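You operate a simulated robot arm through the tools that you are given. There is no shell and no other tool.

Carry out the task below with a simulated robot arm. There is one attempt and no reset: what you move stays moved.

## Task
Shim the bearing block: gauge its gap and slide in the matching shim.
Fine: ease the block screw first, push the taper feeler in till it drags, draw it back, tighten the screw last.

The check looks at the end state, three seconds after you hand in, the way a careful person would. Anything else that was tipped, shoved, dropped, spilled or broken makes it a failure.

## Robot
A 6-joint arm with a two-finger gripper on a trunk, on a base that moves. Base frame: it is fixed to the floor where the robot stands at the start and does not move with it; the origin is under the middle of the robot, x ahead of it, y to its left, z up. Readings come in mm, degrees, newtons and seconds.
With the tool pointing down near the work surface it reaches from about 140 to 840 mm from the robot's upright axis, wherever it stands. Its first joint turns from -166.0 to 166.0 degrees. Places, roughly: bearing block [400, 2900, 800]; block screw [400, 3000, 800]; medium shim [300, 2900, 800]; taper feeler [400, 2800, 800]; thick shim [400, 2800, 800]; thin shim [300, 2900, 800]. Payload 1.66 kg.
The tool frame sits at the grasp point between the pads (the TCP): z along the fingers, y along the line on which they close. The tips reach 16 mm beyond it. The gripper opens to 111 mm; its body begins 104 mm behind the TCP.
Orientation is that of the tool frame in the base frame, as [roll, pitch, yaw] about the fixed x, y, z axes, in that order (R = Rz(yaw) Ry(pitch) Rx(roll)). With the fingers straight down and closing along the base's y, the tool's x points along the base's -x, its y along +y and its z along -z.

## Interface
- The arm moves only by the tool move_arm. Its argument "rows" is a list of rows, each a list of 3 entries, a list of its own where there are three numbers: the finger opening in mm, from 0 to 111, then the shift along the tool's x, y, z in units of 30 mm (1.0 is 30 mm), then the turn, a rotation vector about the tool's x, y, z in units of 5 degrees (1.0 is 5 degrees). In form: [[jaw, [tx, ty, tz], [ax, ay, az]], ...]. A call has 1 to 20 rows; each row shifts and turns the commanded pose from where the row before left it, along the tool's axes as they then stand. A call with a number of a shift or a turn outside -1 to 1 is refused whole. Each row takes 0.2 s and may step no farther than 50 mm and 8.6 degrees from the row before; otherwise, or with a gripper value out of range, the whole call is refused. A pose out of reach is approached as far as the arm can. The call stops where the force on the tool passes 60 N (or 10 N more than at its start, if that is more) or the arm is blocked; 0.2 s more then pass. Each finger travels about 169.8 mm/s and halts on what it meets, pressing with about 32 N; the grip force reading is that of the motor and also rises with nothing between the fingers. The clock runs only during rows and for 0.2 s after the last one: add rows that do not move to give the fingers time. It gives the time, the measured TCP pose, the force on the tool (base axes), the opening and the grip force at its end, in the units of the frame above (readings bear some noise), with the torque about the TCP (base axes, N m) and any sound that the robot's microphone picked up.
- Cameras (640 x 400 px; columns grow to the right, rows downward): "scene" is now at [66.9, 194.6, 1469.2]; the picture's right is [0.05, -1.00, 0.00], its down [-0.59, -0.03, -0.81] and it looks along [0.81, 0.04, -0.59] (base axes); focal length 276 px, centre (320, 200). "wrist" rides on the gripper at [70, 14, -143] in the tool frame; the picture's right is [-0.19, 0.98, 0.00], its down [-0.87, -0.17, -0.47] and it looks along [-0.46, -0.09, 0.88] (tool axes); focal length 230 px, centre (320, 200). There is no depth. A picture from a camera that has moved, and an enlarged one, comes with that camera's place and axes in the base frame and with its lens.
- get_image(camera): a new picture of that camera. The clock stands still meanwhile.
- move_column(by): moves the trunk up (or, below 0, down) by that many mm; the arm and the scene camera ride with it, the base frame stays. It gives what a move gives, with no picture.
- drive_base(legs): drives the robot by 1 to 6 legs, each [ahead, left, turn to the left] in mm, mm and degrees, along the robot's own axes; the way and the turn of a leg run together, so that a leg with both is an arc; at most 1500 mm and 180 degrees a leg. The arm and the cameras ride along, it lands a little off, and it stops where it bumps. It gives what a move gives.
- pan_tilt(pan, tilt): turns the head with the scene camera to pan (to the left, within 120 degrees either way) and tilt (down, from -29 to 69), counted from straight ahead of the robot. It gives what a move gives.
- close_up(camera, box): a new picture of the part [left, top, right, bottom] of that camera's present view, enlarged. The clock stands still meanwhile.
- finish_job(): hands the job in; it is judged then, once.

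Places have to be worked out from the pictures, the camera data and where the tool is seen. Open the gripper and draw the arm clear of the work before you hand the job in, unless the task says otherwise.

The tools are called after "Request:" as a command line: name --argument value ..., lists and objects as JSON in quotes. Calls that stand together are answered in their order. move_arm: Moves the arm, as the interface text tells. Its arguments: {"type":"object","properties":{"rows":{"type":"array"}},"required":["rows"]} The other tools are called the same way: move_column (by) moves the trunk up or down; drive_base (legs) drives the base; pan_tilt (pan, tilt) turns the head that bears the scene camera; get_image (camera) takes a picture; close_up (camera, box) takes an enlarged picture of a part of a camera's view; finish_job () hands the job in.

At the start:

```text
time_s: 0.0
tcp_pos: [478.2, 193.8, 999.9]
ee_rot: [180.0, 0.0, 180.0]
wrist_force: [0.0, -0.2, -0.4]
moment: [-0.01, 0.01, 0.02]
opening: 110.8
grasp_force: 0.0
trunk travel left (down, up): [-50.0, 540.0]
robot x, y, heading: [0.4, -0.9, 0.2]
head pan, tilt (commanded): [3.1, 35.9]
```

scene: 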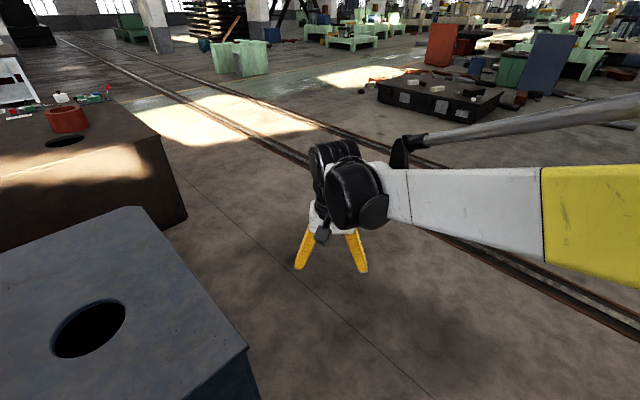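
wrist: 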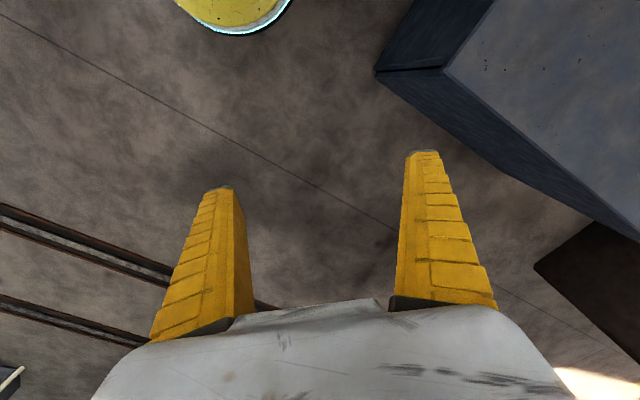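

The work lies about 2.9 m to my left, so I first turn the head that way to see what stands between.

Request:
pan_tilt --pan 80 --tilt 25

Request:
get_image --camera "scene"

```text
time_s: 1.5
tcp_pos: [479.0, 192.3, 999.9]
ee_rot: [180.0, -0.1, -180.0]
wrist_force: [-0.3, -0.6, -0.5]
moment: [0.03, 0.01, 0.01]
opening: 110.8
grasp_force: 0.1
trunk travel left (down, up): [-50.0, 540.0]
robot x, y, heading: [1.2, -0.7, -0.1]
head pan, tilt (commanded): [80.0, 25.0]
```

```text
taken
camera scene: at [-4.4, 280.5, 1486.3], right [0.98, -0.17, 0.0], down [-0.07, -0.42, -0.91], along [0.16, 0.89, -0.42], focal length 276 px, centre (320, 200)
```

scene: 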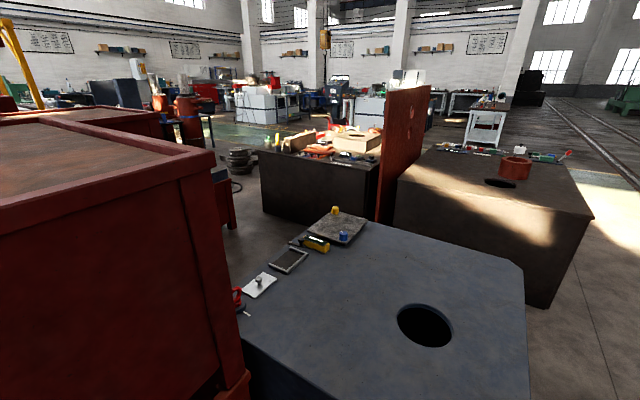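

The target spot projects to about (315,148): the far bench beside the red upright panel. I zoom in there.

Request:
close_up --camera "scene" --box '[240, 100, 440, 225]'

Request:
close_up --camera "scene" --box '[260, 110, 400, 170]'

Request:
close_up --camera "scene" --box '[420, 120, 600, 220]'

```text
3.20 times, centred on (340, 162) of scene
camera zoom: at [-4.4, 280.5, 1486.3], right [0.98, -0.17, 0.0], down [-0.07, -0.42, -0.91], along [0.16, 0.89, -0.42], focal length 884 px, centre (256, 320)
```

zoom: 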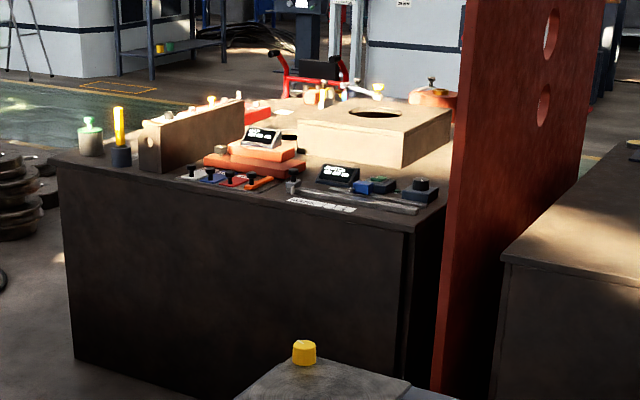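

```text
4.57 times, centred on (330, 140) of scene
camera zoom: at [-4.4, 280.5, 1486.3], right [0.98, -0.17, 0.0], down [-0.07, -0.42, -0.91], along [0.16, 0.89, -0.42], focal length 1263 px, centre (274, 474)
```

zoom: 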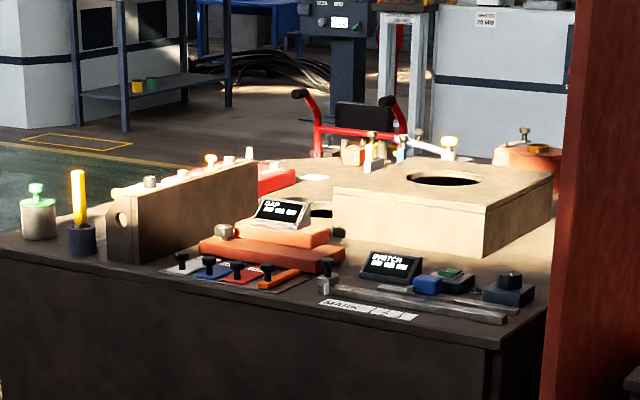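

```text
3.56 times, centred on (510, 170) of scene
camera zoom: at [-4.4, 280.5, 1486.3], right [0.98, -0.17, 0.0], down [-0.07, -0.42, -0.91], along [0.16, 0.89, -0.42], focal length 982 px, centre (-356, 307)
```

zoom: 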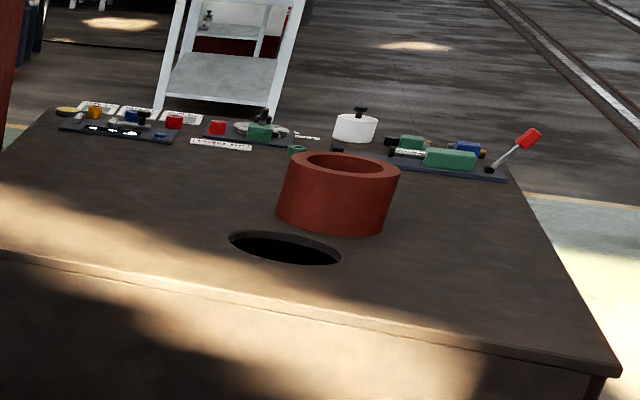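

The items (GAP display, three knobbed shims, feeler) lie on the far bench, which stands turned about 45°, with a grey table and a red cabinet in the way. I raise the trunk for a better overview and for arm clearance, then look around.

Request:
move_column --by 500

Request:
get_image --camera "scene"

Request:
pan_tilt --pan 50 --tilt 40

Request:
get_image --camera "scene"

Request:
pan_tilt --pan 90 --tilt 50

Request:
get_image --camera "scene"

```text
refused: 500 is not a number from -400 to 400
```

```text
taken
camera scene: at [-4.4, 280.5, 1486.3], right [0.98, -0.17, 0.0], down [-0.07, -0.42, -0.91], along [0.16, 0.89, -0.42], focal length 276 px, centre (320, 200)
```

scene: 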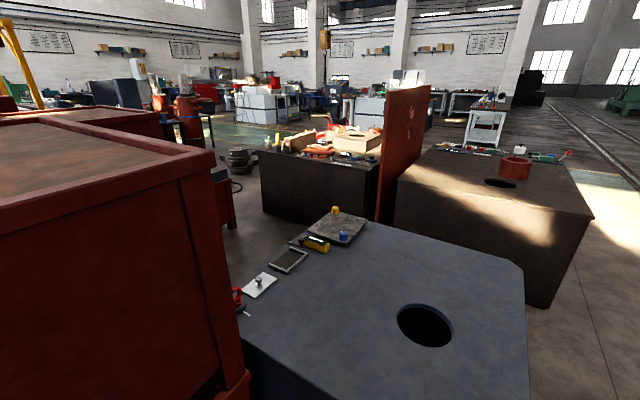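

```text
time_s: 2.4
tcp_pos: [477.3, 192.6, 1000.4]
ee_rot: [180.0, 0.0, -179.9]
wrist_force: [0.0, 0.0, 1.0]
moment: [0.02, 0.02, 0.01]
opening: 111.0
grasp_force: 0.1
trunk travel left (down, up): [-50.0, 540.0]
robot x, y, heading: [-1.2, -1.1, -0.4]
head pan, tilt (commanded): [50.0, 40.0]
```

```text
taken
camera scene: at [34.1, 255.0, 1463.0], right [0.77, -0.64, 0.0], down [-0.41, -0.49, -0.77], along [0.49, 0.59, -0.64], focal length 276 px, centre (320, 200)
```

scene: 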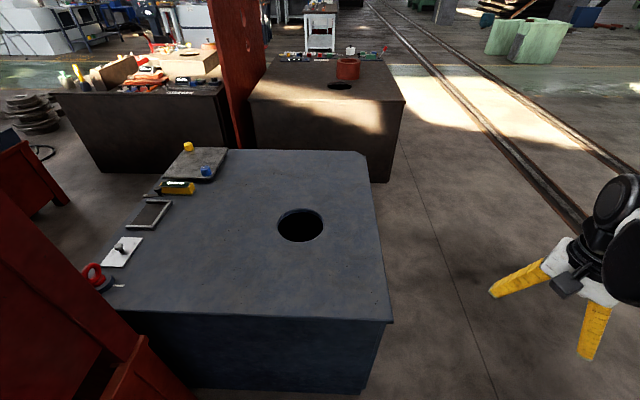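

```text
time_s: 3.5
tcp_pos: [478.2, 193.2, 1000.0]
ee_rot: [-179.9, 0.1, -180.0]
wrist_force: [-0.4, 0.5, -0.1]
moment: [-0.02, -0.02, 0.01]
opening: 111.0
grasp_force: 0.2
trunk travel left (down, up): [-50.0, 540.0]
robot x, y, heading: [-2.4, -0.9, -0.1]
head pan, tilt (commanded): [90.0, 50.0]
```

```text
taken
camera scene: at [-20.4, 266.8, 1448.8], right [1.0, 0.0, 0.0], down [0.0, -0.77, -0.64], along [0.0, 0.64, -0.77], focal length 276 px, centre (320, 200)
```

scene: 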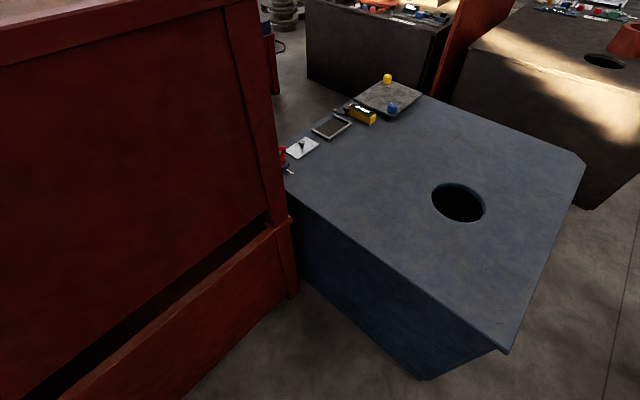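

The column only takes 400 mm a call, so I raise it by 400 mm and look again from higher up for parallax.

Request:
move_column --by 400

Request:
get_image --camera "scene"

Request:
pan_tilt --pan 60 --tilt 35

Request:
get_image --camera "scene"

Request:
pan_tilt --pan 0 --tilt 69

Request:
get_image --camera "scene"

```text
time_s: 7.3
tcp_pos: [478.6, 192.9, 1400.1]
ee_rot: [180.0, -0.1, 180.0]
wrist_force: [0.3, 0.6, 0.4]
moment: [0.01, -0.03, -0.02]
opening: 110.9
grasp_force: 0.1
trunk travel left (down, up): [-450.0, 140.0]
robot x, y, heading: [-1.4, 2.4, -0.3]
head pan, tilt (commanded): [90.0, 50.0]
```

```text
taken
camera scene: at [-20.5, 266.8, 1848.7], right [1.0, 0.0, 0.0], down [0.0, -0.77, -0.64], along [0.0, 0.64, -0.77], focal length 276 px, centre (320, 200)
```

scene: 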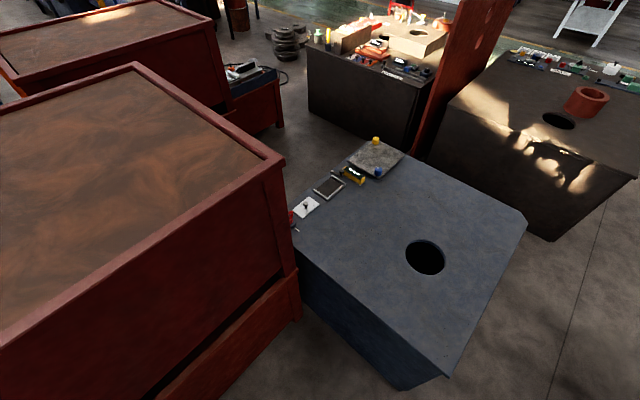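

```text
time_s: 8.3
tcp_pos: [478.2, 193.5, 1400.3]
ee_rot: [-179.9, 0.0, 179.9]
wrist_force: [0.0, 0.3, -0.8]
moment: [0.0, -0.01, -0.02]
opening: 110.9
grasp_force: 0.1
trunk travel left (down, up): [-450.0, 140.0]
robot x, y, heading: [2.8, 0.3, -0.1]
head pan, tilt (commanded): [60.0, 35.0]
```

```text
taken
camera scene: at [23.5, 266.2, 1870.5], right [0.87, -0.5, 0.0], down [-0.29, -0.5, -0.82], along [0.41, 0.71, -0.57], focal length 276 px, centre (320, 200)
```

scene: 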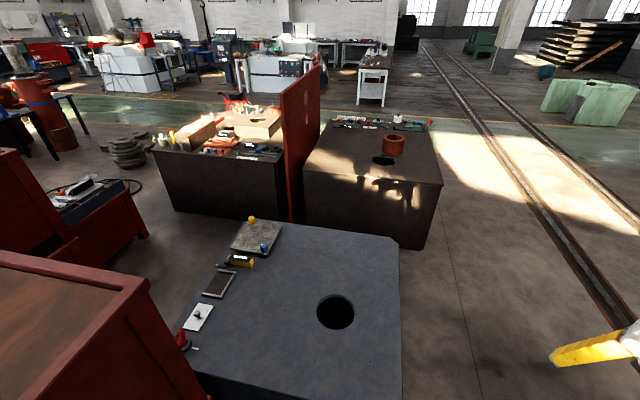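

```text
time_s: 9.6
tcp_pos: [478.3, 193.1, 1400.3]
ee_rot: [179.9, -0.1, -180.0]
wrist_force: [-0.2, 0.3, 1.2]
moment: [-0.02, -0.03, -0.02]
opening: 111.0
grasp_force: 0.0
trunk travel left (down, up): [-450.0, 140.0]
robot x, y, heading: [-3.2, 1.1, -0.3]
head pan, tilt (commanded): [0.0, 68.8]
```

```text
taken
camera scene: at [35.4, 189.9, 1826.9], right [0.0, -1.0, 0.0], down [-0.93, 0.0, -0.36], along [0.36, 0.0, -0.93], focal length 276 px, centre (320, 200)
```

scene: 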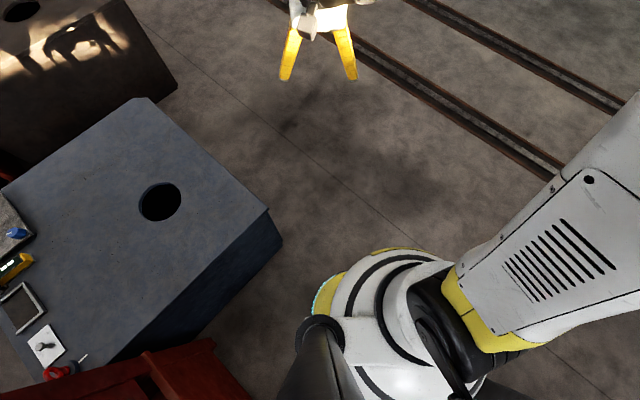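

From the two heights I judge: grey table top about z 700 with corners near (433,406), (1029,1076), (516,1616), abutting the tall cabinet; the base is round, radius about 230 mm. I raise the arm above everything and drive ahead to go round the grey table on its right.

Request:
move_column --by 140

Request:
drive_base --legs '[[950, -50, 0]]'

Request:
pan_tilt --pan 70 --tilt 45

Request:
get_image --camera "scene"

```text
time_s: 11.3
tcp_pos: [478.0, 192.9, 1540.7]
ee_rot: [-179.9, 0.1, -180.0]
wrist_force: [-0.4, -1.3, -0.4]
moment: [0.02, 0.02, -0.02]
opening: 110.7
grasp_force: 0.0
trunk travel left (down, up): [-590.0, 0.0]
robot x, y, heading: [2.9, 1.1, 0.1]
head pan, tilt (commanded): [0.0, 68.8]
```

```text
time_s: 16.2
tcp_pos: [1428.8, 136.2, 1540.7]
ee_rot: [-180.0, 0.0, 179.4]
wrist_force: [-0.6, -0.5, 0.2]
moment: [0.01, 0.02, 0.0]
opening: 110.9
grasp_force: 0.0
trunk travel left (down, up): [-590.0, 0.0]
robot x, y, heading: [951.9, -52.7, -0.5]
head pan, tilt (commanded): [0.0, 68.8]
```

```text
time_s: 17.6
tcp_pos: [1428.5, 134.4, 1540.2]
ee_rot: [-179.9, 0.0, 179.5]
wrist_force: [-0.2, 0.5, -0.5]
moment: [0.0, 0.0, 0.01]
opening: 111.0
grasp_force: 0.0
trunk travel left (down, up): [-590.0, 0.0]
robot x, y, heading: [947.7, -51.4, -0.6]
head pan, tilt (commanded): [70.0, 45.0]
```

```text
taken
camera scene: at [958.7, 212.2, 1995.7], right [0.94, -0.35, 0.0], down [-0.25, -0.66, -0.71], along [0.25, 0.66, -0.71], focal length 276 px, centre (320, 200)
```

scene: 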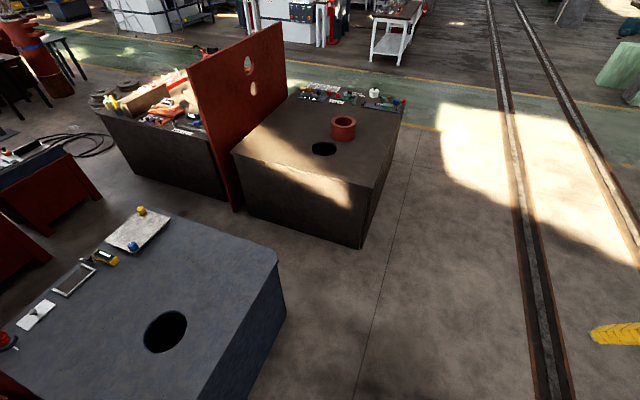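

The refined view: the grey table's right corner is near (1040,1080), the brown bench front runs (1777,1394)–(934,2162), leaving a corridor about 700 mm wide. I turn to 45° and go to the corridor entrance.

Request:
drive_base --legs '[[0, 0, 45.5], [1098, 388, 0], [130, 370, 0]]'

Request:
pan_tilt --pan 70 --tilt 50

Request:
get_image --camera "scene"

```text
time_s: 27.7
tcp_pos: [1502.4, 1824.2, 1540.7]
ee_rot: [-180.0, 0.0, -135.5]
wrist_force: [0.6, 0.3, 0.0]
moment: [-0.04, 0.04, 0.01]
opening: 111.0
grasp_force: 0.0
trunk travel left (down, up): [-590.0, 0.0]
robot x, y, heading: [1298.9, 1350.2, 44.7]
head pan, tilt (commanded): [70.0, 45.0]
```

```text
time_s: 28.4
tcp_pos: [1502.7, 1824.8, 1540.6]
ee_rot: [-179.9, 0.0, -135.4]
wrist_force: [0.4, 0.6, 0.2]
moment: [-0.04, -0.02, 0.01]
opening: 110.7
grasp_force: 0.1
trunk travel left (down, up): [-590.0, 0.0]
robot x, y, heading: [1296.0, 1351.1, 44.7]
head pan, tilt (commanded): [70.0, 50.0]
```

```text
taken
camera scene: at [1116.5, 1542.9, 1988.7], right [0.91, 0.42, 0.0], down [0.32, -0.7, -0.64], along [-0.27, 0.58, -0.77], focal length 276 px, centre (320, 200)
```

scene: 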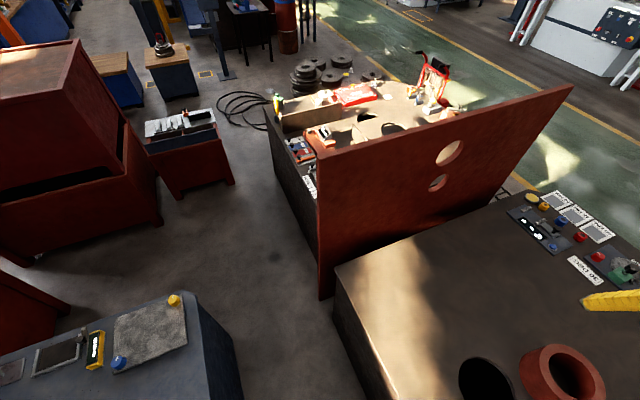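

The corridor looks as computed (brown corner (920,2150), panel foot (805,2203), grey corner (370,1744)). I slide left through it and toward the front of the work bench, stopping a bit short.

Request:
drive_base --legs '[[-32, 795, 0], [-70, 600, 0]]'

Request:
pan_tilt --pan 10 --tilt 60

Request:
get_image --camera "scene"

```text
time_s: 35.6
tcp_pos: [453.4, 2746.2, 1540.8]
ee_rot: [179.9, 0.0, -135.7]
wrist_force: [0.2, 0.2, 0.4]
moment: [-0.02, 0.01, -0.02]
opening: 110.7
grasp_force: 0.1
trunk travel left (down, up): [-590.0, 0.0]
robot x, y, heading: [250.1, 2274.9, 44.3]
head pan, tilt (commanded): [70.0, 50.0]
```

```text
time_s: 36.9
tcp_pos: [453.5, 2745.8, 1541.3]
ee_rot: [-179.9, 0.1, -135.7]
wrist_force: [-0.2, 0.3, -0.2]
moment: [-0.01, -0.03, 0.01]
opening: 111.2
grasp_force: 0.1
trunk travel left (down, up): [-590.0, 0.0]
robot x, y, heading: [246.8, 2276.4, 44.6]
head pan, tilt (commanded): [10.0, 60.0]
```

```text
taken
camera scene: at [138.8, 2449.4, 1976.3], right [0.81, -0.58, 0.0], down [-0.5, -0.7, -0.5], along [0.29, 0.41, -0.87], focal length 276 px, centre (320, 200)
```

scene: 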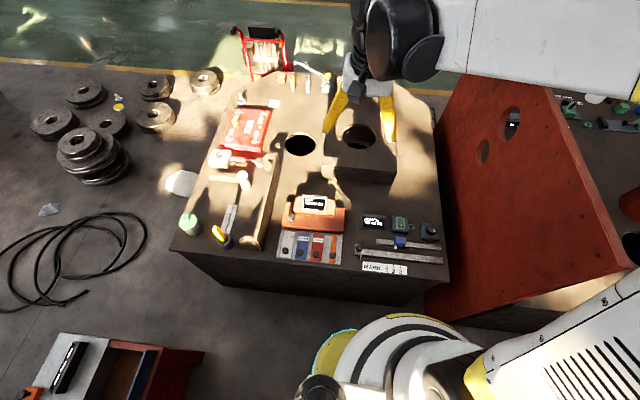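

I am in front of the bench with a good overhead view. I zoom in on the shim station.

Request:
close_up --camera "scene" --box '[260, 180, 460, 290]'

Request:
close_up --camera "scene" --box '[265, 185, 355, 275]'

Request:
close_up --camera "scene" --box '[170, 70, 450, 280]'

```text
3.20 times, centred on (360, 235) of scene
camera zoom: at [138.8, 2449.4, 1976.3], right [0.81, -0.58, 0.0], down [-0.5, -0.7, -0.5], along [0.29, 0.41, -0.87], focal length 884 px, centre (192, 88)
```

zoom: 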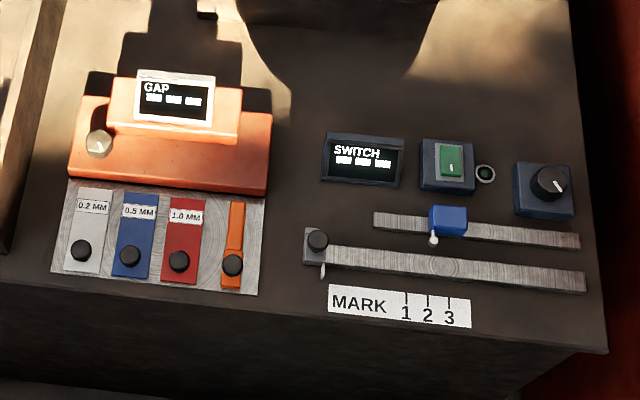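

```text
4.44 times, centred on (310, 230) of scene
camera zoom: at [138.8, 2449.4, 1976.3], right [0.81, -0.58, 0.0], down [-0.5, -0.7, -0.5], along [0.29, 0.41, -0.87], focal length 1228 px, centre (364, 67)
```

zoom: 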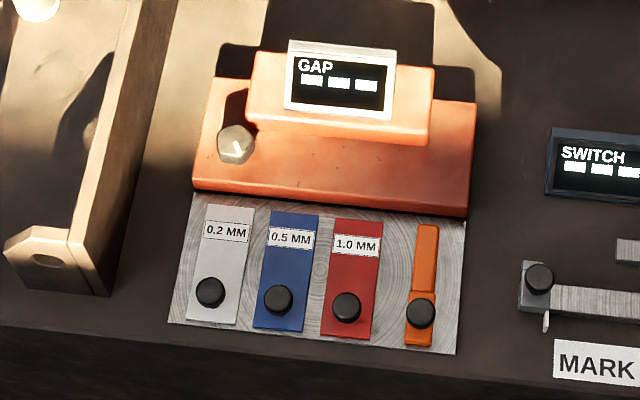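

```text
1.90 times, centred on (310, 175) of scene
camera zoom: at [138.8, 2449.4, 1976.3], right [0.81, -0.58, 0.0], down [-0.5, -0.7, -0.5], along [0.29, 0.41, -0.87], focal length 526 px, centre (339, 248)
```

zoom: 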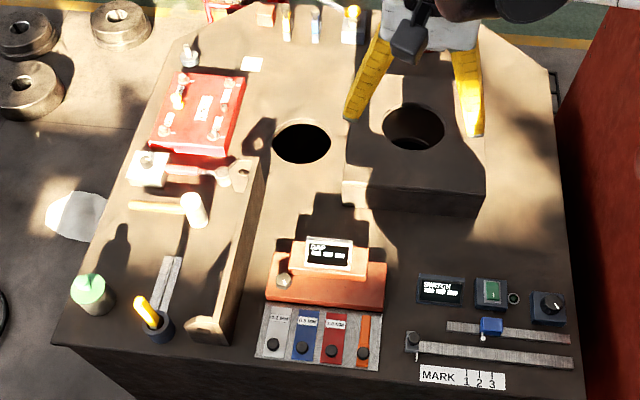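

The station is clear: screw at about (368,3007), shim knobs at about (260,2894), (312,2848), (363,2801), feeler knob (421,2752), GAP display blank. Before lowering I check where my elbow is relative to the red panel.

Request:
pan_tilt --pan -40 --tilt 45

Request:
get_image --camera "scene"

Request:
get_image --camera "wrist"

```text
time_s: 38.1
tcp_pos: [453.8, 2746.2, 1541.0]
ee_rot: [180.0, 0.1, -135.6]
wrist_force: [0.4, -0.7, 0.4]
moment: [0.01, 0.02, 0.0]
opening: 110.9
grasp_force: 0.1
trunk travel left (down, up): [-590.0, 0.0]
robot x, y, heading: [252.2, 2277.9, 44.5]
head pan, tilt (commanded): [-40.0, 45.0]
```

```text
taken
camera scene: at [181.2, 2401.6, 1995.7], right [0.08, -1.0, 0.0], down [-0.71, -0.06, -0.71], along [0.7, 0.06, -0.71], focal length 276 px, centre (320, 200)
```

scene: 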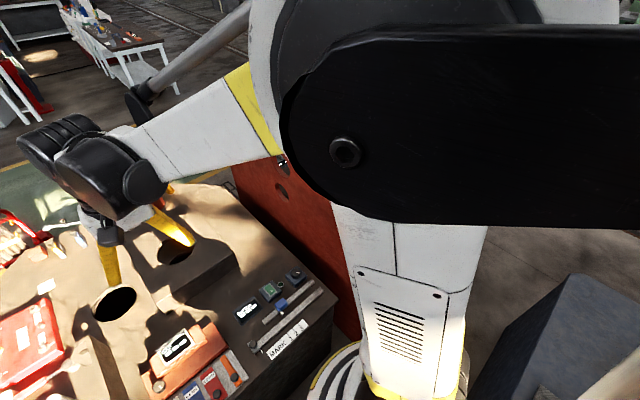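

```text
taken
camera wrist: at [396.2, 2706.1, 1683.2], right [-0.55, 0.83, 0.0], down [0.74, 0.49, 0.47], along [0.39, 0.26, -0.88], focal length 230 px, centre (320, 200)
```

wrist: 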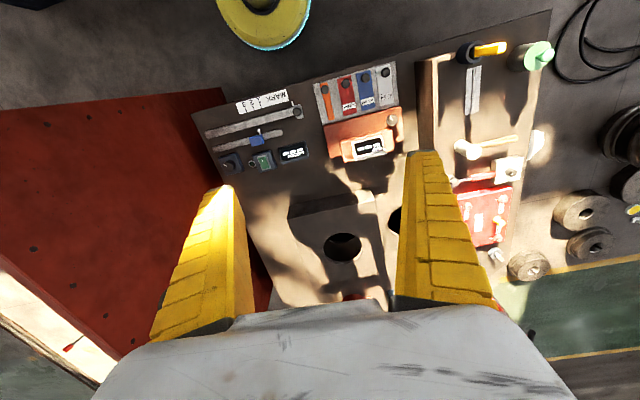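

The elbow is above the shoulder, so it stays clear of the panel. I zoom the wrist camera on the station to measure the layout and its orientation.

Request:
close_up --camera "wrist" --box '[300, 50, 420, 170]'

Request:
close_up --camera "wrist" --box '[180, 0, 580, 250]'

```text
3.33 times, centred on (360, 110) of wrist
camera zoom: at [396.2, 2706.1, 1683.2], right [-0.55, 0.83, 0.0], down [0.74, 0.49, 0.47], along [0.39, 0.26, -0.88], focal length 767 px, centre (187, 500)
```

zoom: 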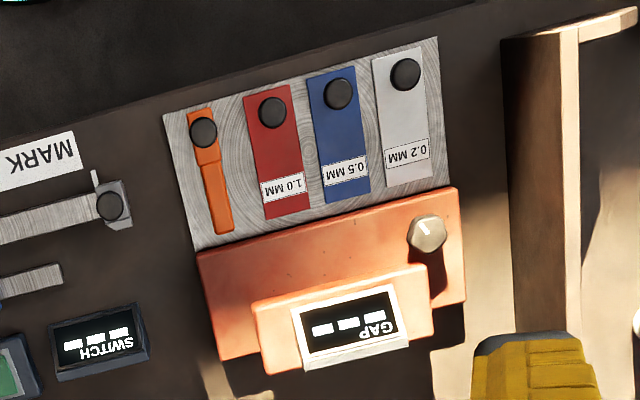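

```text
1.60 times, centred on (380, 125) of wrist
camera zoom: at [396.2, 2706.1, 1683.2], right [-0.55, 0.83, 0.0], down [0.74, 0.49, 0.47], along [0.39, 0.26, -0.88], focal length 368 px, centre (224, 320)
```

zoom: 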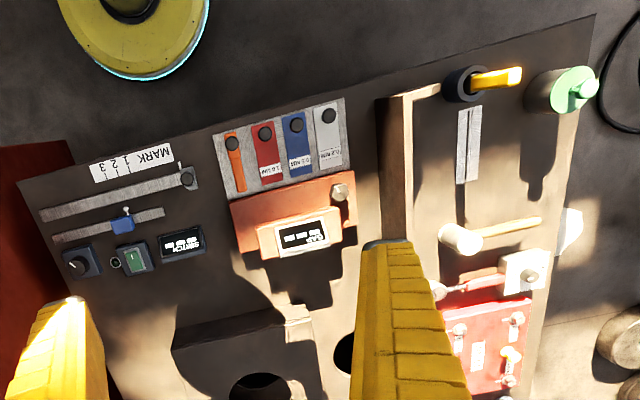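

The knobs come out at z≈800 and the row runs along (−0.746,0.666), so insertion is along heading ≈48°. I shift the robot left about 190 mm, turn to match, and lower the trunk partway.

Request:
drive_base --legs '[[0, 190, 0], [0, 0, 3.7]]'

Request:
pan_tilt --pan 0 --tilt 60

Request:
move_column --by -350

Request:
get_image --camera "scene"

Request:
get_image --camera "wrist"

```text
time_s: 40.1
tcp_pos: [291.8, 2893.8, 1540.4]
ee_rot: [180.0, 0.0, -131.9]
wrist_force: [0.1, -0.3, 0.6]
moment: [-0.01, 0.03, -0.02]
opening: 110.9
grasp_force: 0.0
trunk travel left (down, up): [-590.0, 0.0]
robot x, y, heading: [114.7, 2412.0, 48.0]
head pan, tilt (commanded): [-40.0, 45.0]
```

```text
time_s: 41.2
tcp_pos: [290.4, 2893.7, 1541.0]
ee_rot: [180.0, 0.0, -131.9]
wrist_force: [-0.6, 0.3, -0.1]
moment: [-0.02, 0.0, 0.04]
opening: 110.7
grasp_force: 0.1
trunk travel left (down, up): [-590.0, 0.0]
robot x, y, heading: [114.0, 2406.3, 48.0]
head pan, tilt (commanded): [0.0, 60.0]
```

```text
time_s: 44.6
tcp_pos: [290.6, 2894.3, 1190.7]
ee_rot: [179.9, 0.1, -131.9]
wrist_force: [0.6, 0.3, 0.3]
moment: [0.01, 0.0, 0.02]
opening: 110.9
grasp_force: 0.1
trunk travel left (down, up): [-240.0, 350.0]
robot x, y, heading: [115.5, 2410.6, 48.1]
head pan, tilt (commanded): [0.0, 60.0]
```

```text
taken
camera scene: at [3.9, 2571.1, 1626.3], right [0.74, -0.67, 0.0], down [-0.58, -0.64, -0.5], along [0.33, 0.37, -0.87], focal length 276 px, centre (320, 200)
```

scene: 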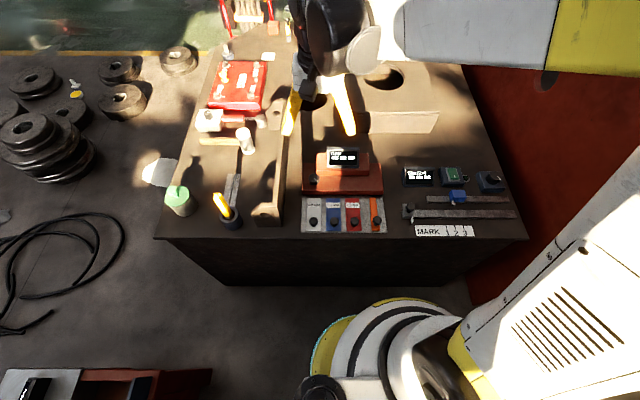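

```text
taken
camera wrist: at [235.1, 2850.4, 1333.3], right [-0.6, 0.8, 0.0], down [0.7, 0.53, 0.47], along [0.38, 0.28, -0.88], focal length 230 px, centre (320, 200)
```

wrist: 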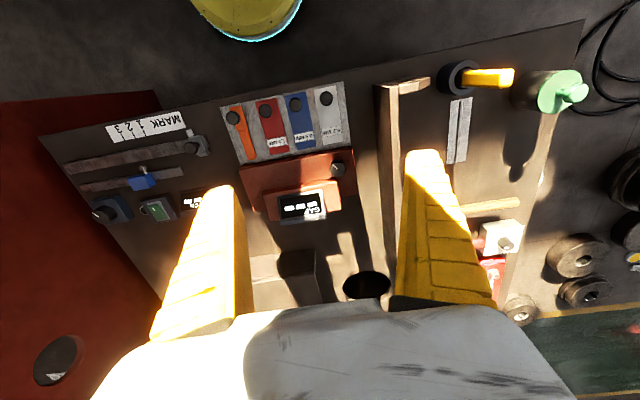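

The station lies as computed and all is clear beneath the gripper. I lower the trunk another 190 mm so TCP is near z 1000, then look closely.

Request:
move_column --by -190

Request:
get_image --camera "wrist"

Request:
close_up --camera "scene" --box '[280, 130, 420, 260]'

```text
time_s: 46.7
tcp_pos: [291.5, 2894.0, 1000.2]
ee_rot: [-179.9, 0.0, -132.0]
wrist_force: [1.2, -1.1, -0.4]
moment: [0.02, -0.02, 0.02]
opening: 110.8
grasp_force: 0.0
trunk travel left (down, up): [-50.0, 540.0]
robot x, y, heading: [118.6, 2412.1, 48.0]
head pan, tilt (commanded): [0.0, 60.0]
```

```text
taken
camera wrist: at [235.1, 2850.4, 1143.4], right [-0.6, 0.8, 0.0], down [0.7, 0.53, 0.47], along [0.38, 0.28, -0.88], focal length 230 px, centre (320, 200)
```

wrist: 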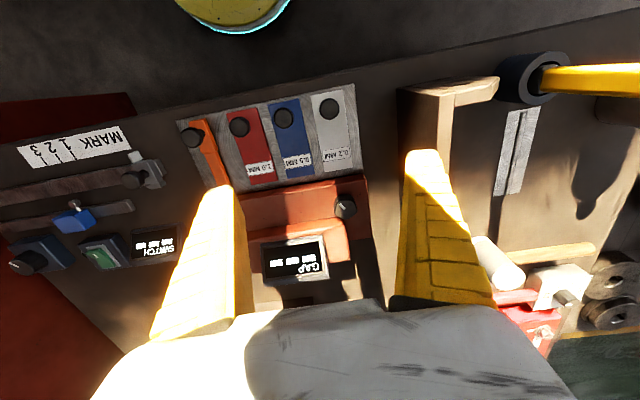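

```text
3.08 times, centred on (350, 195) of scene
camera zoom: at [3.9, 2571.1, 1436.4], right [0.74, -0.67, 0.0], down [-0.58, -0.64, -0.5], along [0.33, 0.37, -0.87], focal length 850 px, centre (228, 215)
```

zoom: 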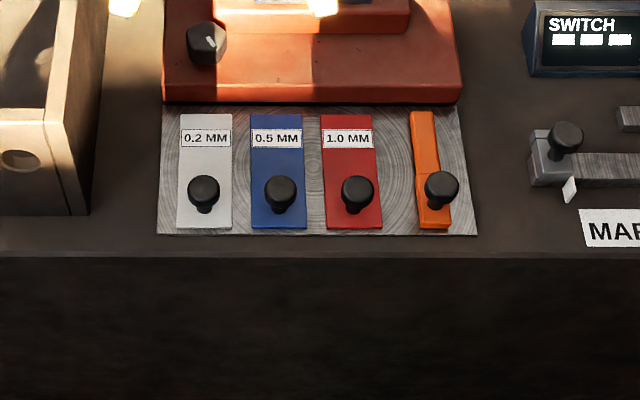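

Now a close-up of the station from the wrist camera for precise positions.

Request:
close_up --camera "wrist" --box '[170, 70, 380, 220]'

Request:
close_up --camera "wrist" --box '[300, 160, 390, 230]'

Request:
close_up --camera "scene" --box '[300, 120, 400, 180]'

```text
2.67 times, centred on (275, 145) of wrist
camera zoom: at [235.1, 2850.4, 1143.4], right [-0.6, 0.8, 0.0], down [0.7, 0.53, 0.47], along [0.38, 0.28, -0.88], focal length 614 px, centre (440, 347)
```

zoom: 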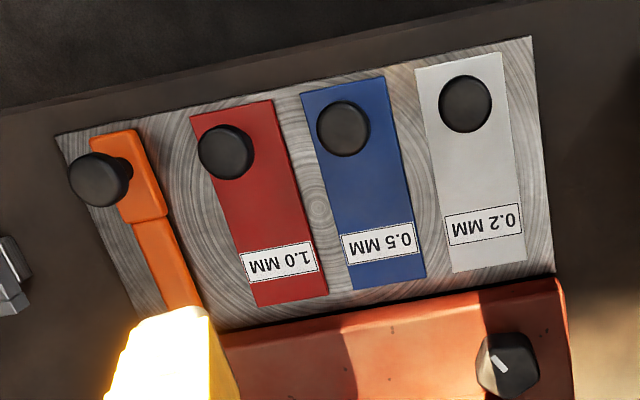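

```text
5.71 times, centred on (345, 195) of wrist
camera zoom: at [235.1, 2850.4, 1143.4], right [-0.6, 0.8, 0.0], down [0.7, 0.53, 0.47], along [0.38, 0.28, -0.88], focal length 1315 px, centre (177, 229)
```

zoom: 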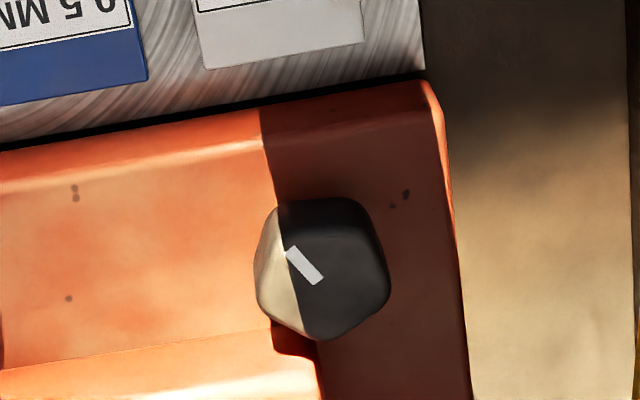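

```text
6.40 times, centred on (350, 150) of scene
camera zoom: at [3.9, 2571.1, 1436.4], right [0.74, -0.67, 0.0], down [-0.58, -0.64, -0.5], along [0.33, 0.37, -0.87], focal length 1768 px, centre (128, 520)
```

zoom: 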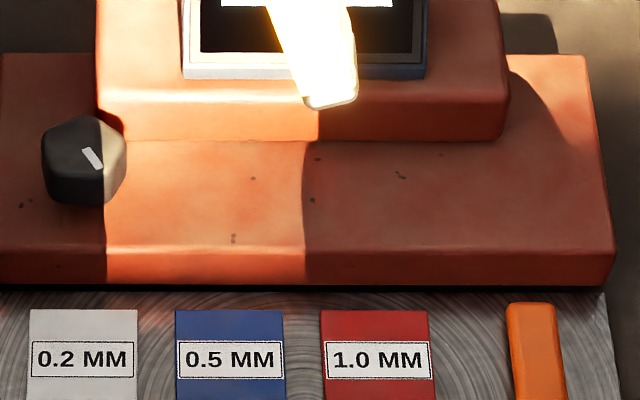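

The row of knobs is aligned with my tool axis (all at tool x≈+28…30, so yaw −132° matches the station), and the hex screw sits near tool (−118, +19). I move over the screw at the present height, then look again.

Request:
move_arm --rows '[[111, [-0.98, 0.16, 0], [0, 0, 0]], [111, [-0.98, 0.16, 0], [0, 0, 0]], [111, [-0.98, 0.16, 0], [0, 0, 0]], [111, [-0.98, 0.16, 0], [0, 0, 0]], [111, [0, 0, 0], [0, 0, 0]]]'

Request:
get_image --camera "wrist"

Request:
close_up --camera "wrist" --box '[240, 80, 400, 200]'

Request:
get_image --camera "scene"

```text
time_s: 47.9
tcp_pos: [355.1, 2994.8, 1000.7]
ee_rot: [179.9, 0.0, -132.0]
wrist_force: [0.5, 0.8, 0.7]
moment: [-0.04, 0.07, -0.02]
opening: 110.6
grasp_force: 0.0
trunk travel left (down, up): [-50.0, 540.0]
robot x, y, heading: [111.7, 2412.1, 47.9]
head pan, tilt (commanded): [0.0, 60.0]
```

```text
taken
camera wrist: at [299.5, 2950.7, 1142.9], right [-0.6, 0.8, 0.0], down [0.7, 0.53, 0.47], along [0.38, 0.28, -0.88], focal length 230 px, centre (320, 200)
```

wrist: 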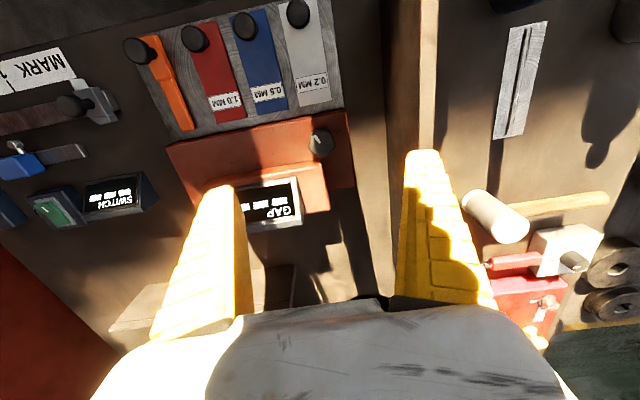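

```text
3.33 times, centred on (320, 140) of wrist
camera zoom: at [299.5, 2950.7, 1142.9], right [-0.6, 0.8, 0.0], down [0.7, 0.53, 0.47], along [0.38, 0.28, -0.88], focal length 767 px, centre (320, 400)
```

zoom: 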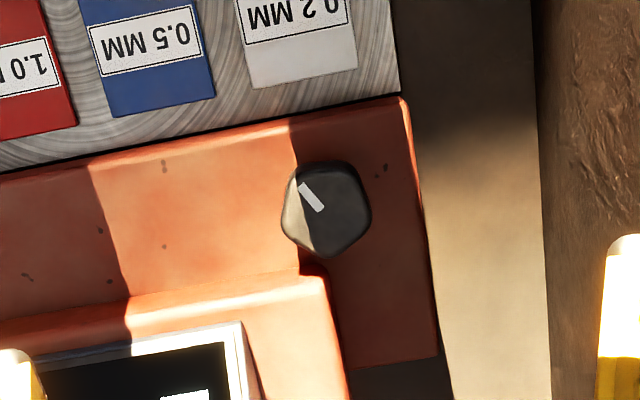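

```text
taken
camera scene: at [4.0, 2571.3, 1436.2], right [0.74, -0.67, 0.0], down [-0.58, -0.64, -0.5], along [0.33, 0.37, -0.87], focal length 276 px, centre (320, 200)
```

scene: 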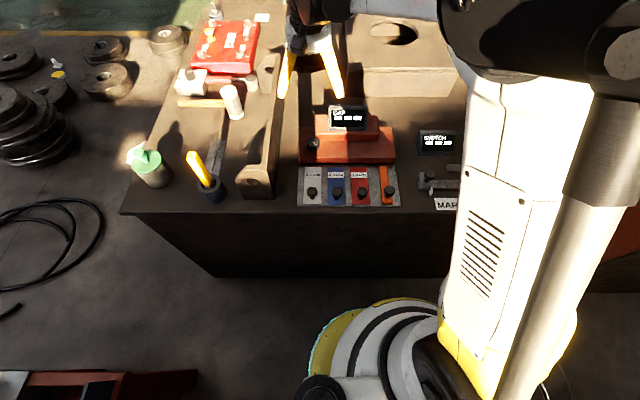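

Triangulating from two wrist views: screw top z≈797, deck z≈772, screw about 15 mm ahead of TCP, upper block front only ~22 mm ahead of the screw. I move over the screw and lower to about z 900 for a closer look.

Request:
move_arm --rows '[[111, [-0.25, 0, 0.8], [0, 0, 0]], [111, [-0.24, 0, 0.8], [0, 0, 0]], [111, [0, 0, 0.8], [0, 0, 0]], [111, [0, 0, 0.9], [0, 0, 0]], [111, [0, 0, 0], [0, 0, 0]]]'

Request:
get_image --camera "wrist"

Request:
close_up --camera "wrist" --box '[260, 100, 380, 190]'

Request:
close_up --camera "scene" --box '[270, 60, 410, 215]'

```text
time_s: 49.1
tcp_pos: [364.9, 3005.7, 901.1]
ee_rot: [-180.0, 0.0, -131.9]
wrist_force: [0.1, 0.9, 0.2]
moment: [-0.03, -0.02, 0.02]
opening: 111.1
grasp_force: 0.1
trunk travel left (down, up): [-50.0, 540.0]
robot x, y, heading: [111.7, 2411.2, 48.1]
head pan, tilt (commanded): [0.0, 60.0]
```

```text
taken
camera wrist: at [309.6, 2962.0, 1044.1], right [-0.6, 0.8, 0.0], down [0.7, 0.53, 0.47], along [0.38, 0.28, -0.88], focal length 230 px, centre (320, 200)
```

wrist: 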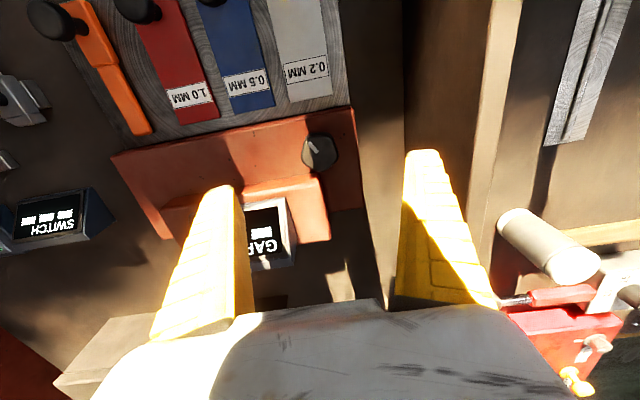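

```text
4.44 times, centred on (320, 145) of wrist
camera zoom: at [309.6, 2962.0, 1044.1], right [-0.6, 0.8, 0.0], down [0.7, 0.53, 0.47], along [0.38, 0.28, -0.88], focal length 1022 px, centre (320, 444)
```

zoom: 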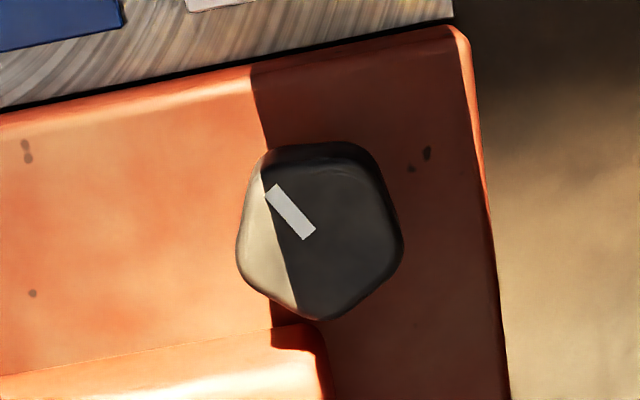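

```text
2.58 times, centred on (340, 138) of scene
camera zoom: at [4.0, 2571.3, 1436.3], right [0.74, -0.67, 0.0], down [-0.58, -0.64, -0.5], along [0.33, 0.37, -0.87], focal length 713 px, centre (268, 361)
```

zoom: 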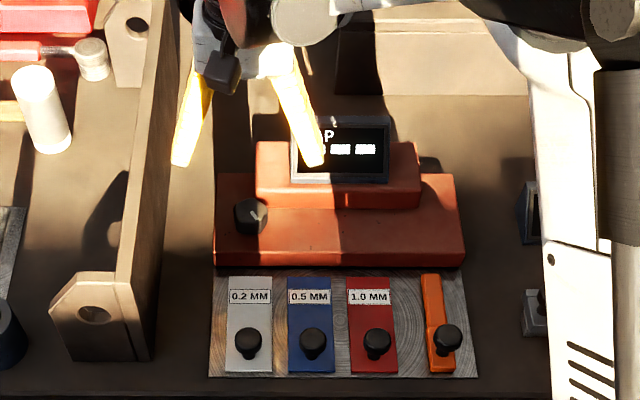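

The knob is a rounded pentagon about 40 mm across, right below TCP, with its pointer to the back-right; the raised part of the block is close ahead-right of it. I turn the tool 70° clockwise so one finger sits ahead-left and the other back-right, with room for a counter-clockwise turn, and narrow the jaw to 70 mm.

Request:
move_arm --rows '[[70, [0, 0, 0], [0, 0, 1]], [70, [0, 0, 0], [0, 0, 1]], [70, [0, 0, 0], [0, 0, 1]], [70, [0, 0, 0], [0, 0, 1]], [70, [0, 0, 0], [0, 0, 1]], [70, [0, 0, 0], [0, 0, 1]], [70, [0, 0, 0], [0, 0, 1]], [70, [0, 0, 0], [0, 0, 1]], [70, [0, 0, 0], [0, 0, 1]], [70, [0, 0, 0], [0, 0, 1]], [70, [0, 0, 0], [0, 0, 1]], [70, [0, 0, 0], [0, 0, 1]], [70, [0, 0, 0], [0, 0, 1]], [70, [0, 0, 0], [0, 0, 1]], [70, [0, 0, 0], [0, 0, 0]]]'

Request:
get_image --camera "wrist"

Request:
get_image --camera "scene"

```text
time_s: 52.3
tcp_pos: [364.4, 3006.5, 902.1]
ee_rot: [180.0, -0.1, 158.0]
wrist_force: [0.5, 1.1, -0.7]
moment: [0.02, 0.01, 0.01]
opening: 71.8
grasp_force: 1.1
trunk travel left (down, up): [-50.0, 540.0]
robot x, y, heading: [112.2, 2405.8, 48.1]
head pan, tilt (commanded): [0.0, 60.0]
```

```text
taken
camera wrist: at [306.0, 3043.2, 1044.3], right [0.54, 0.84, 0.0], down [0.74, -0.48, 0.47], along [0.4, -0.26, -0.88], focal length 230 px, centre (320, 200)
```

wrist: 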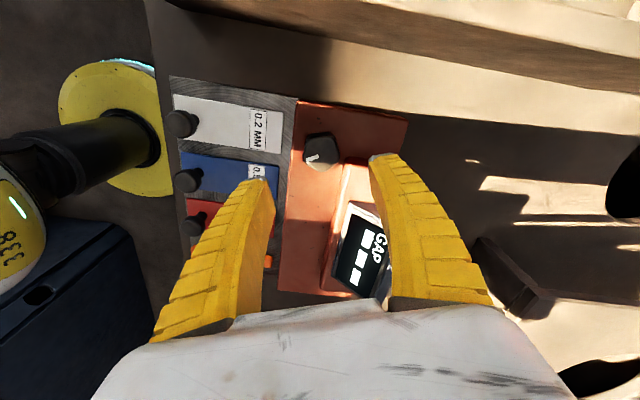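

```text
taken
camera scene: at [3.9, 2571.1, 1436.3], right [0.74, -0.67, 0.0], down [-0.58, -0.64, -0.5], along [0.33, 0.37, -0.87], focal length 276 px, centre (320, 200)
```

scene: 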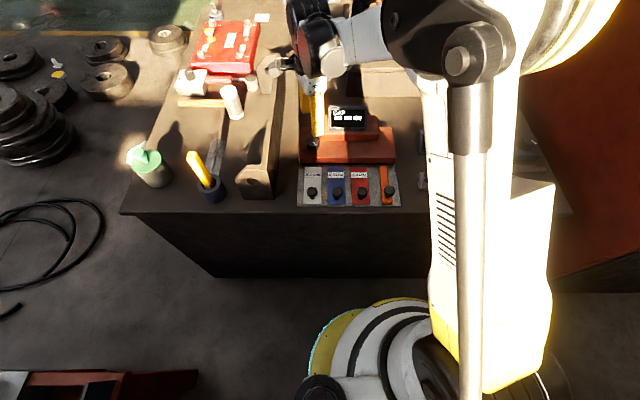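

The screw is centred (within 2 mm) between the fingers. I back the turn off 5° for clearance from the raised part and descend, pausing at about z 810.

Request:
move_arm --rows '[[62, [0, 0, 0], [0, 0, -1]], [62, [0, 0, 0.8], [0, 0, 0]], [62, [0, 0, 0.8], [0, 0, 0]], [62, [0, 0, 0.8], [0, 0, 0]], [62, [0, 0, 0.6], [0, 0, 0]], [62, [0, 0, 0], [0, 0, 0]]]'

Request:
get_image --camera "wrist"

Request:
close_up --camera "scene" --box '[270, 80, 410, 215]'

```text
time_s: 53.7
tcp_pos: [363.8, 3005.9, 810.9]
ee_rot: [-180.0, 0.1, 163.1]
wrist_force: [0.4, -1.1, -0.5]
moment: [-0.02, 0.01, -0.01]
opening: 63.7
grasp_force: 1.8
trunk travel left (down, up): [-50.0, 540.0]
robot x, y, heading: [114.7, 2408.2, 48.1]
head pan, tilt (commanded): [0.0, 60.0]
```

```text
taken
camera wrist: at [303.5, 3037.4, 954.1], right [0.47, 0.88, 0.0], down [0.78, -0.41, 0.47], along [0.42, -0.22, -0.88], focal length 230 px, centre (320, 200)
```

wrist: 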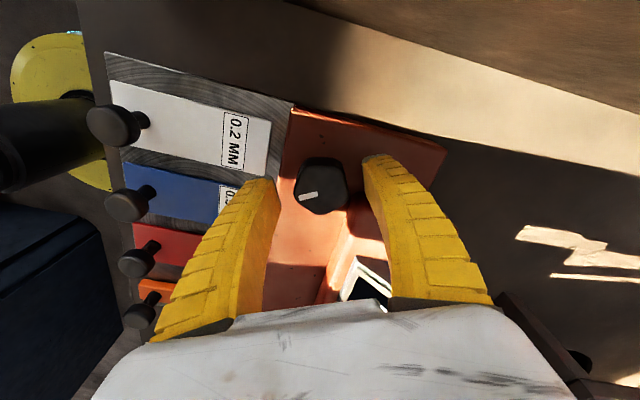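

```text
2.96 times, centred on (340, 148) of scene
camera zoom: at [3.9, 2571.2, 1436.3], right [0.74, -0.67, 0.0], down [-0.58, -0.64, -0.5], along [0.33, 0.37, -0.87], focal length 818 px, centre (261, 356)
```

zoom: 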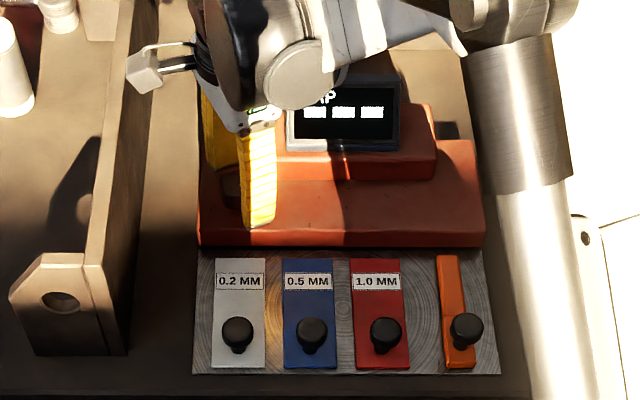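

The knob is centred between the fingers with the forward finger clear of the raised part. I descend the last ~16 mm and close on the knob.

Request:
move_arm --rows '[[62, [0, 0, 0.3], [0, 0, 0]], [62, [0, 0, 0.24], [0, 0, 0]], [62, [0, 0, 0], [0, 0, 0]]]'

Request:
move_arm --rows '[[45, [0, 0, 0], [0, 0, 0]], [38, [0, 0, 0], [0, 0, 0]], [30, [0, 0, 0], [0, 0, 0]], [30, [0, 0, 0], [0, 0, 0]]]'

Request:
get_image --camera "wrist"

```text
time_s: 54.5
tcp_pos: [363.9, 3004.6, 795.0]
ee_rot: [-179.9, 0.1, 163.1]
wrist_force: [0.6, -0.5, -0.1]
moment: [-0.03, 0.03, 0.01]
opening: 63.8
grasp_force: 1.3
trunk travel left (down, up): [-50.0, 540.0]
robot x, y, heading: [113.7, 2413.6, 47.9]
head pan, tilt (commanded): [0.0, 60.0]
```

```text
time_s: 55.5
tcp_pos: [365.3, 3007.2, 795.8]
ee_rot: [179.9, 0.1, 163.0]
wrist_force: [5.4, 13.9, 9.2]
moment: [-0.14, -0.23, -0.01]
opening: 35.9
grasp_force: 33.7
trunk travel left (down, up): [-50.0, 540.0]
robot x, y, heading: [112.0, 2414.1, 48.1]
head pan, tilt (commanded): [0.0, 60.0]
```

```text
taken
camera wrist: at [303.6, 3038.3, 937.8], right [0.47, 0.88, 0.0], down [0.78, -0.41, 0.47], along [0.42, -0.22, -0.88], focal length 230 px, centre (320, 200)
```

wrist: 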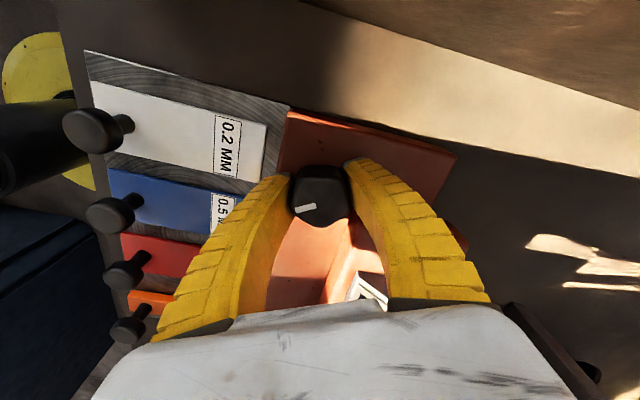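

Gripped at 36 mm with a mild side force, meaning the knob centre is ~2 mm ahead along the closing line. I ease the tool that way and then turn counter-clockwise in steps, checking readings.

Request:
move_arm --rows '[[30, [0, 0.08, 0], [0, 0, 0]], [30, [0, 0, 0], [0, 0, -0.5]], [30, [0, 0, 0], [0, 0, -1]], [30, [0, 0, 0], [0, 0, -1]], [30, [0, 0, 0], [0, 0, -1]]]'

Request:
get_image --camera "wrist"

```text
time_s: 56.7
tcp_pos: [365.6, 3006.4, 797.3]
ee_rot: [180.0, -0.1, -179.4]
wrist_force: [-4.1, -17.7, -2.2]
moment: [-0.22, -0.37, -0.04]
opening: 33.7
grasp_force: 33.9
trunk travel left (down, up): [-50.0, 540.0]
robot x, y, heading: [116.0, 2406.2, 48.1]
head pan, tilt (commanded): [0.0, 60.0]
```

```text
taken
camera wrist: at [296.8, 3018.0, 938.9], right [0.18, 0.98, 0.0], down [0.87, -0.16, 0.47], along [0.46, -0.09, -0.88], focal length 230 px, centre (320, 200)
```

wrist: 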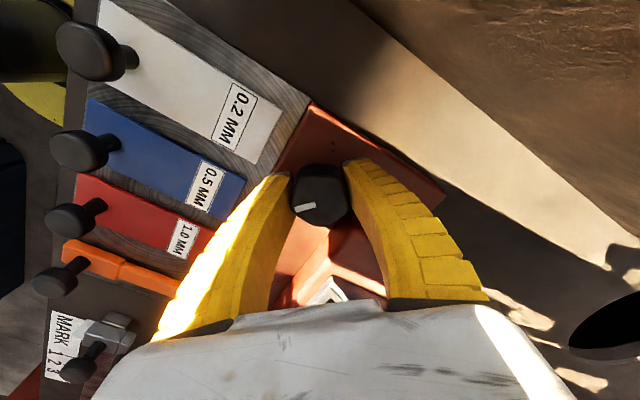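

The knob turned along with the gripper (pointer fixed in the gripper's view, about 17° so far). I relax the side force by 1.3 mm and continue counter-clockwise about 50° more.

Request:
move_arm --rows '[[30, [0, -0.045, 0], [0, 0, 0]], [30, [0, 0, 0], [0, 0, -1]], [30, [0, 0, 0], [0, 0, -1]], [30, [0, 0, 0], [0, 0, -1]], [30, [0, 0, 0], [0, 0, -1]], [30, [0, 0, 0], [0, 0, -1]]]'

Request:
get_image --camera "wrist"

Request:
close_up --camera "scene" --box '[270, 80, 410, 215]'

```text
time_s: 58.1
tcp_pos: [365.5, 3005.2, 795.7]
ee_rot: [-180.0, 0.1, -154.3]
wrist_force: [1.1, -7.6, 8.3]
moment: [-0.19, 0.1, -0.02]
opening: 33.3
grasp_force: 34.6
trunk travel left (down, up): [-50.0, 540.0]
robot x, y, heading: [113.5, 2411.8, 48.2]
head pan, tilt (commanded): [0.0, 60.0]
```

```text
taken
camera wrist: at [298.0, 2986.6, 938.8], right [-0.25, 0.97, 0.0], down [0.85, 0.22, 0.47], along [0.46, 0.12, -0.88], focal length 230 px, centre (320, 200)
```

wrist: 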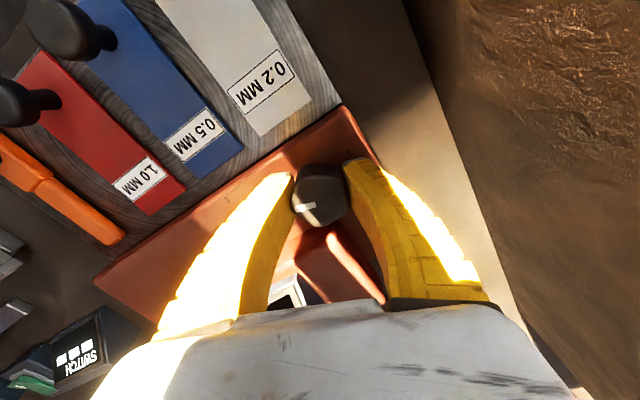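

```text
2.96 times, centred on (340, 148) of scene
camera zoom: at [3.7, 2569.9, 1436.4], right [0.74, -0.67, 0.0], down [-0.58, -0.64, -0.5], along [0.33, 0.37, -0.87], focal length 818 px, centre (261, 356)
```

zoom: 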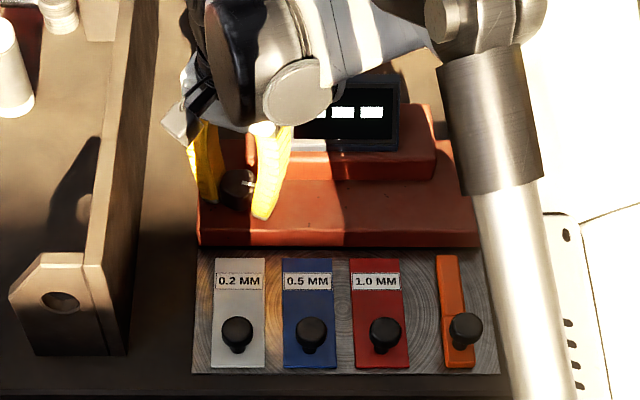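

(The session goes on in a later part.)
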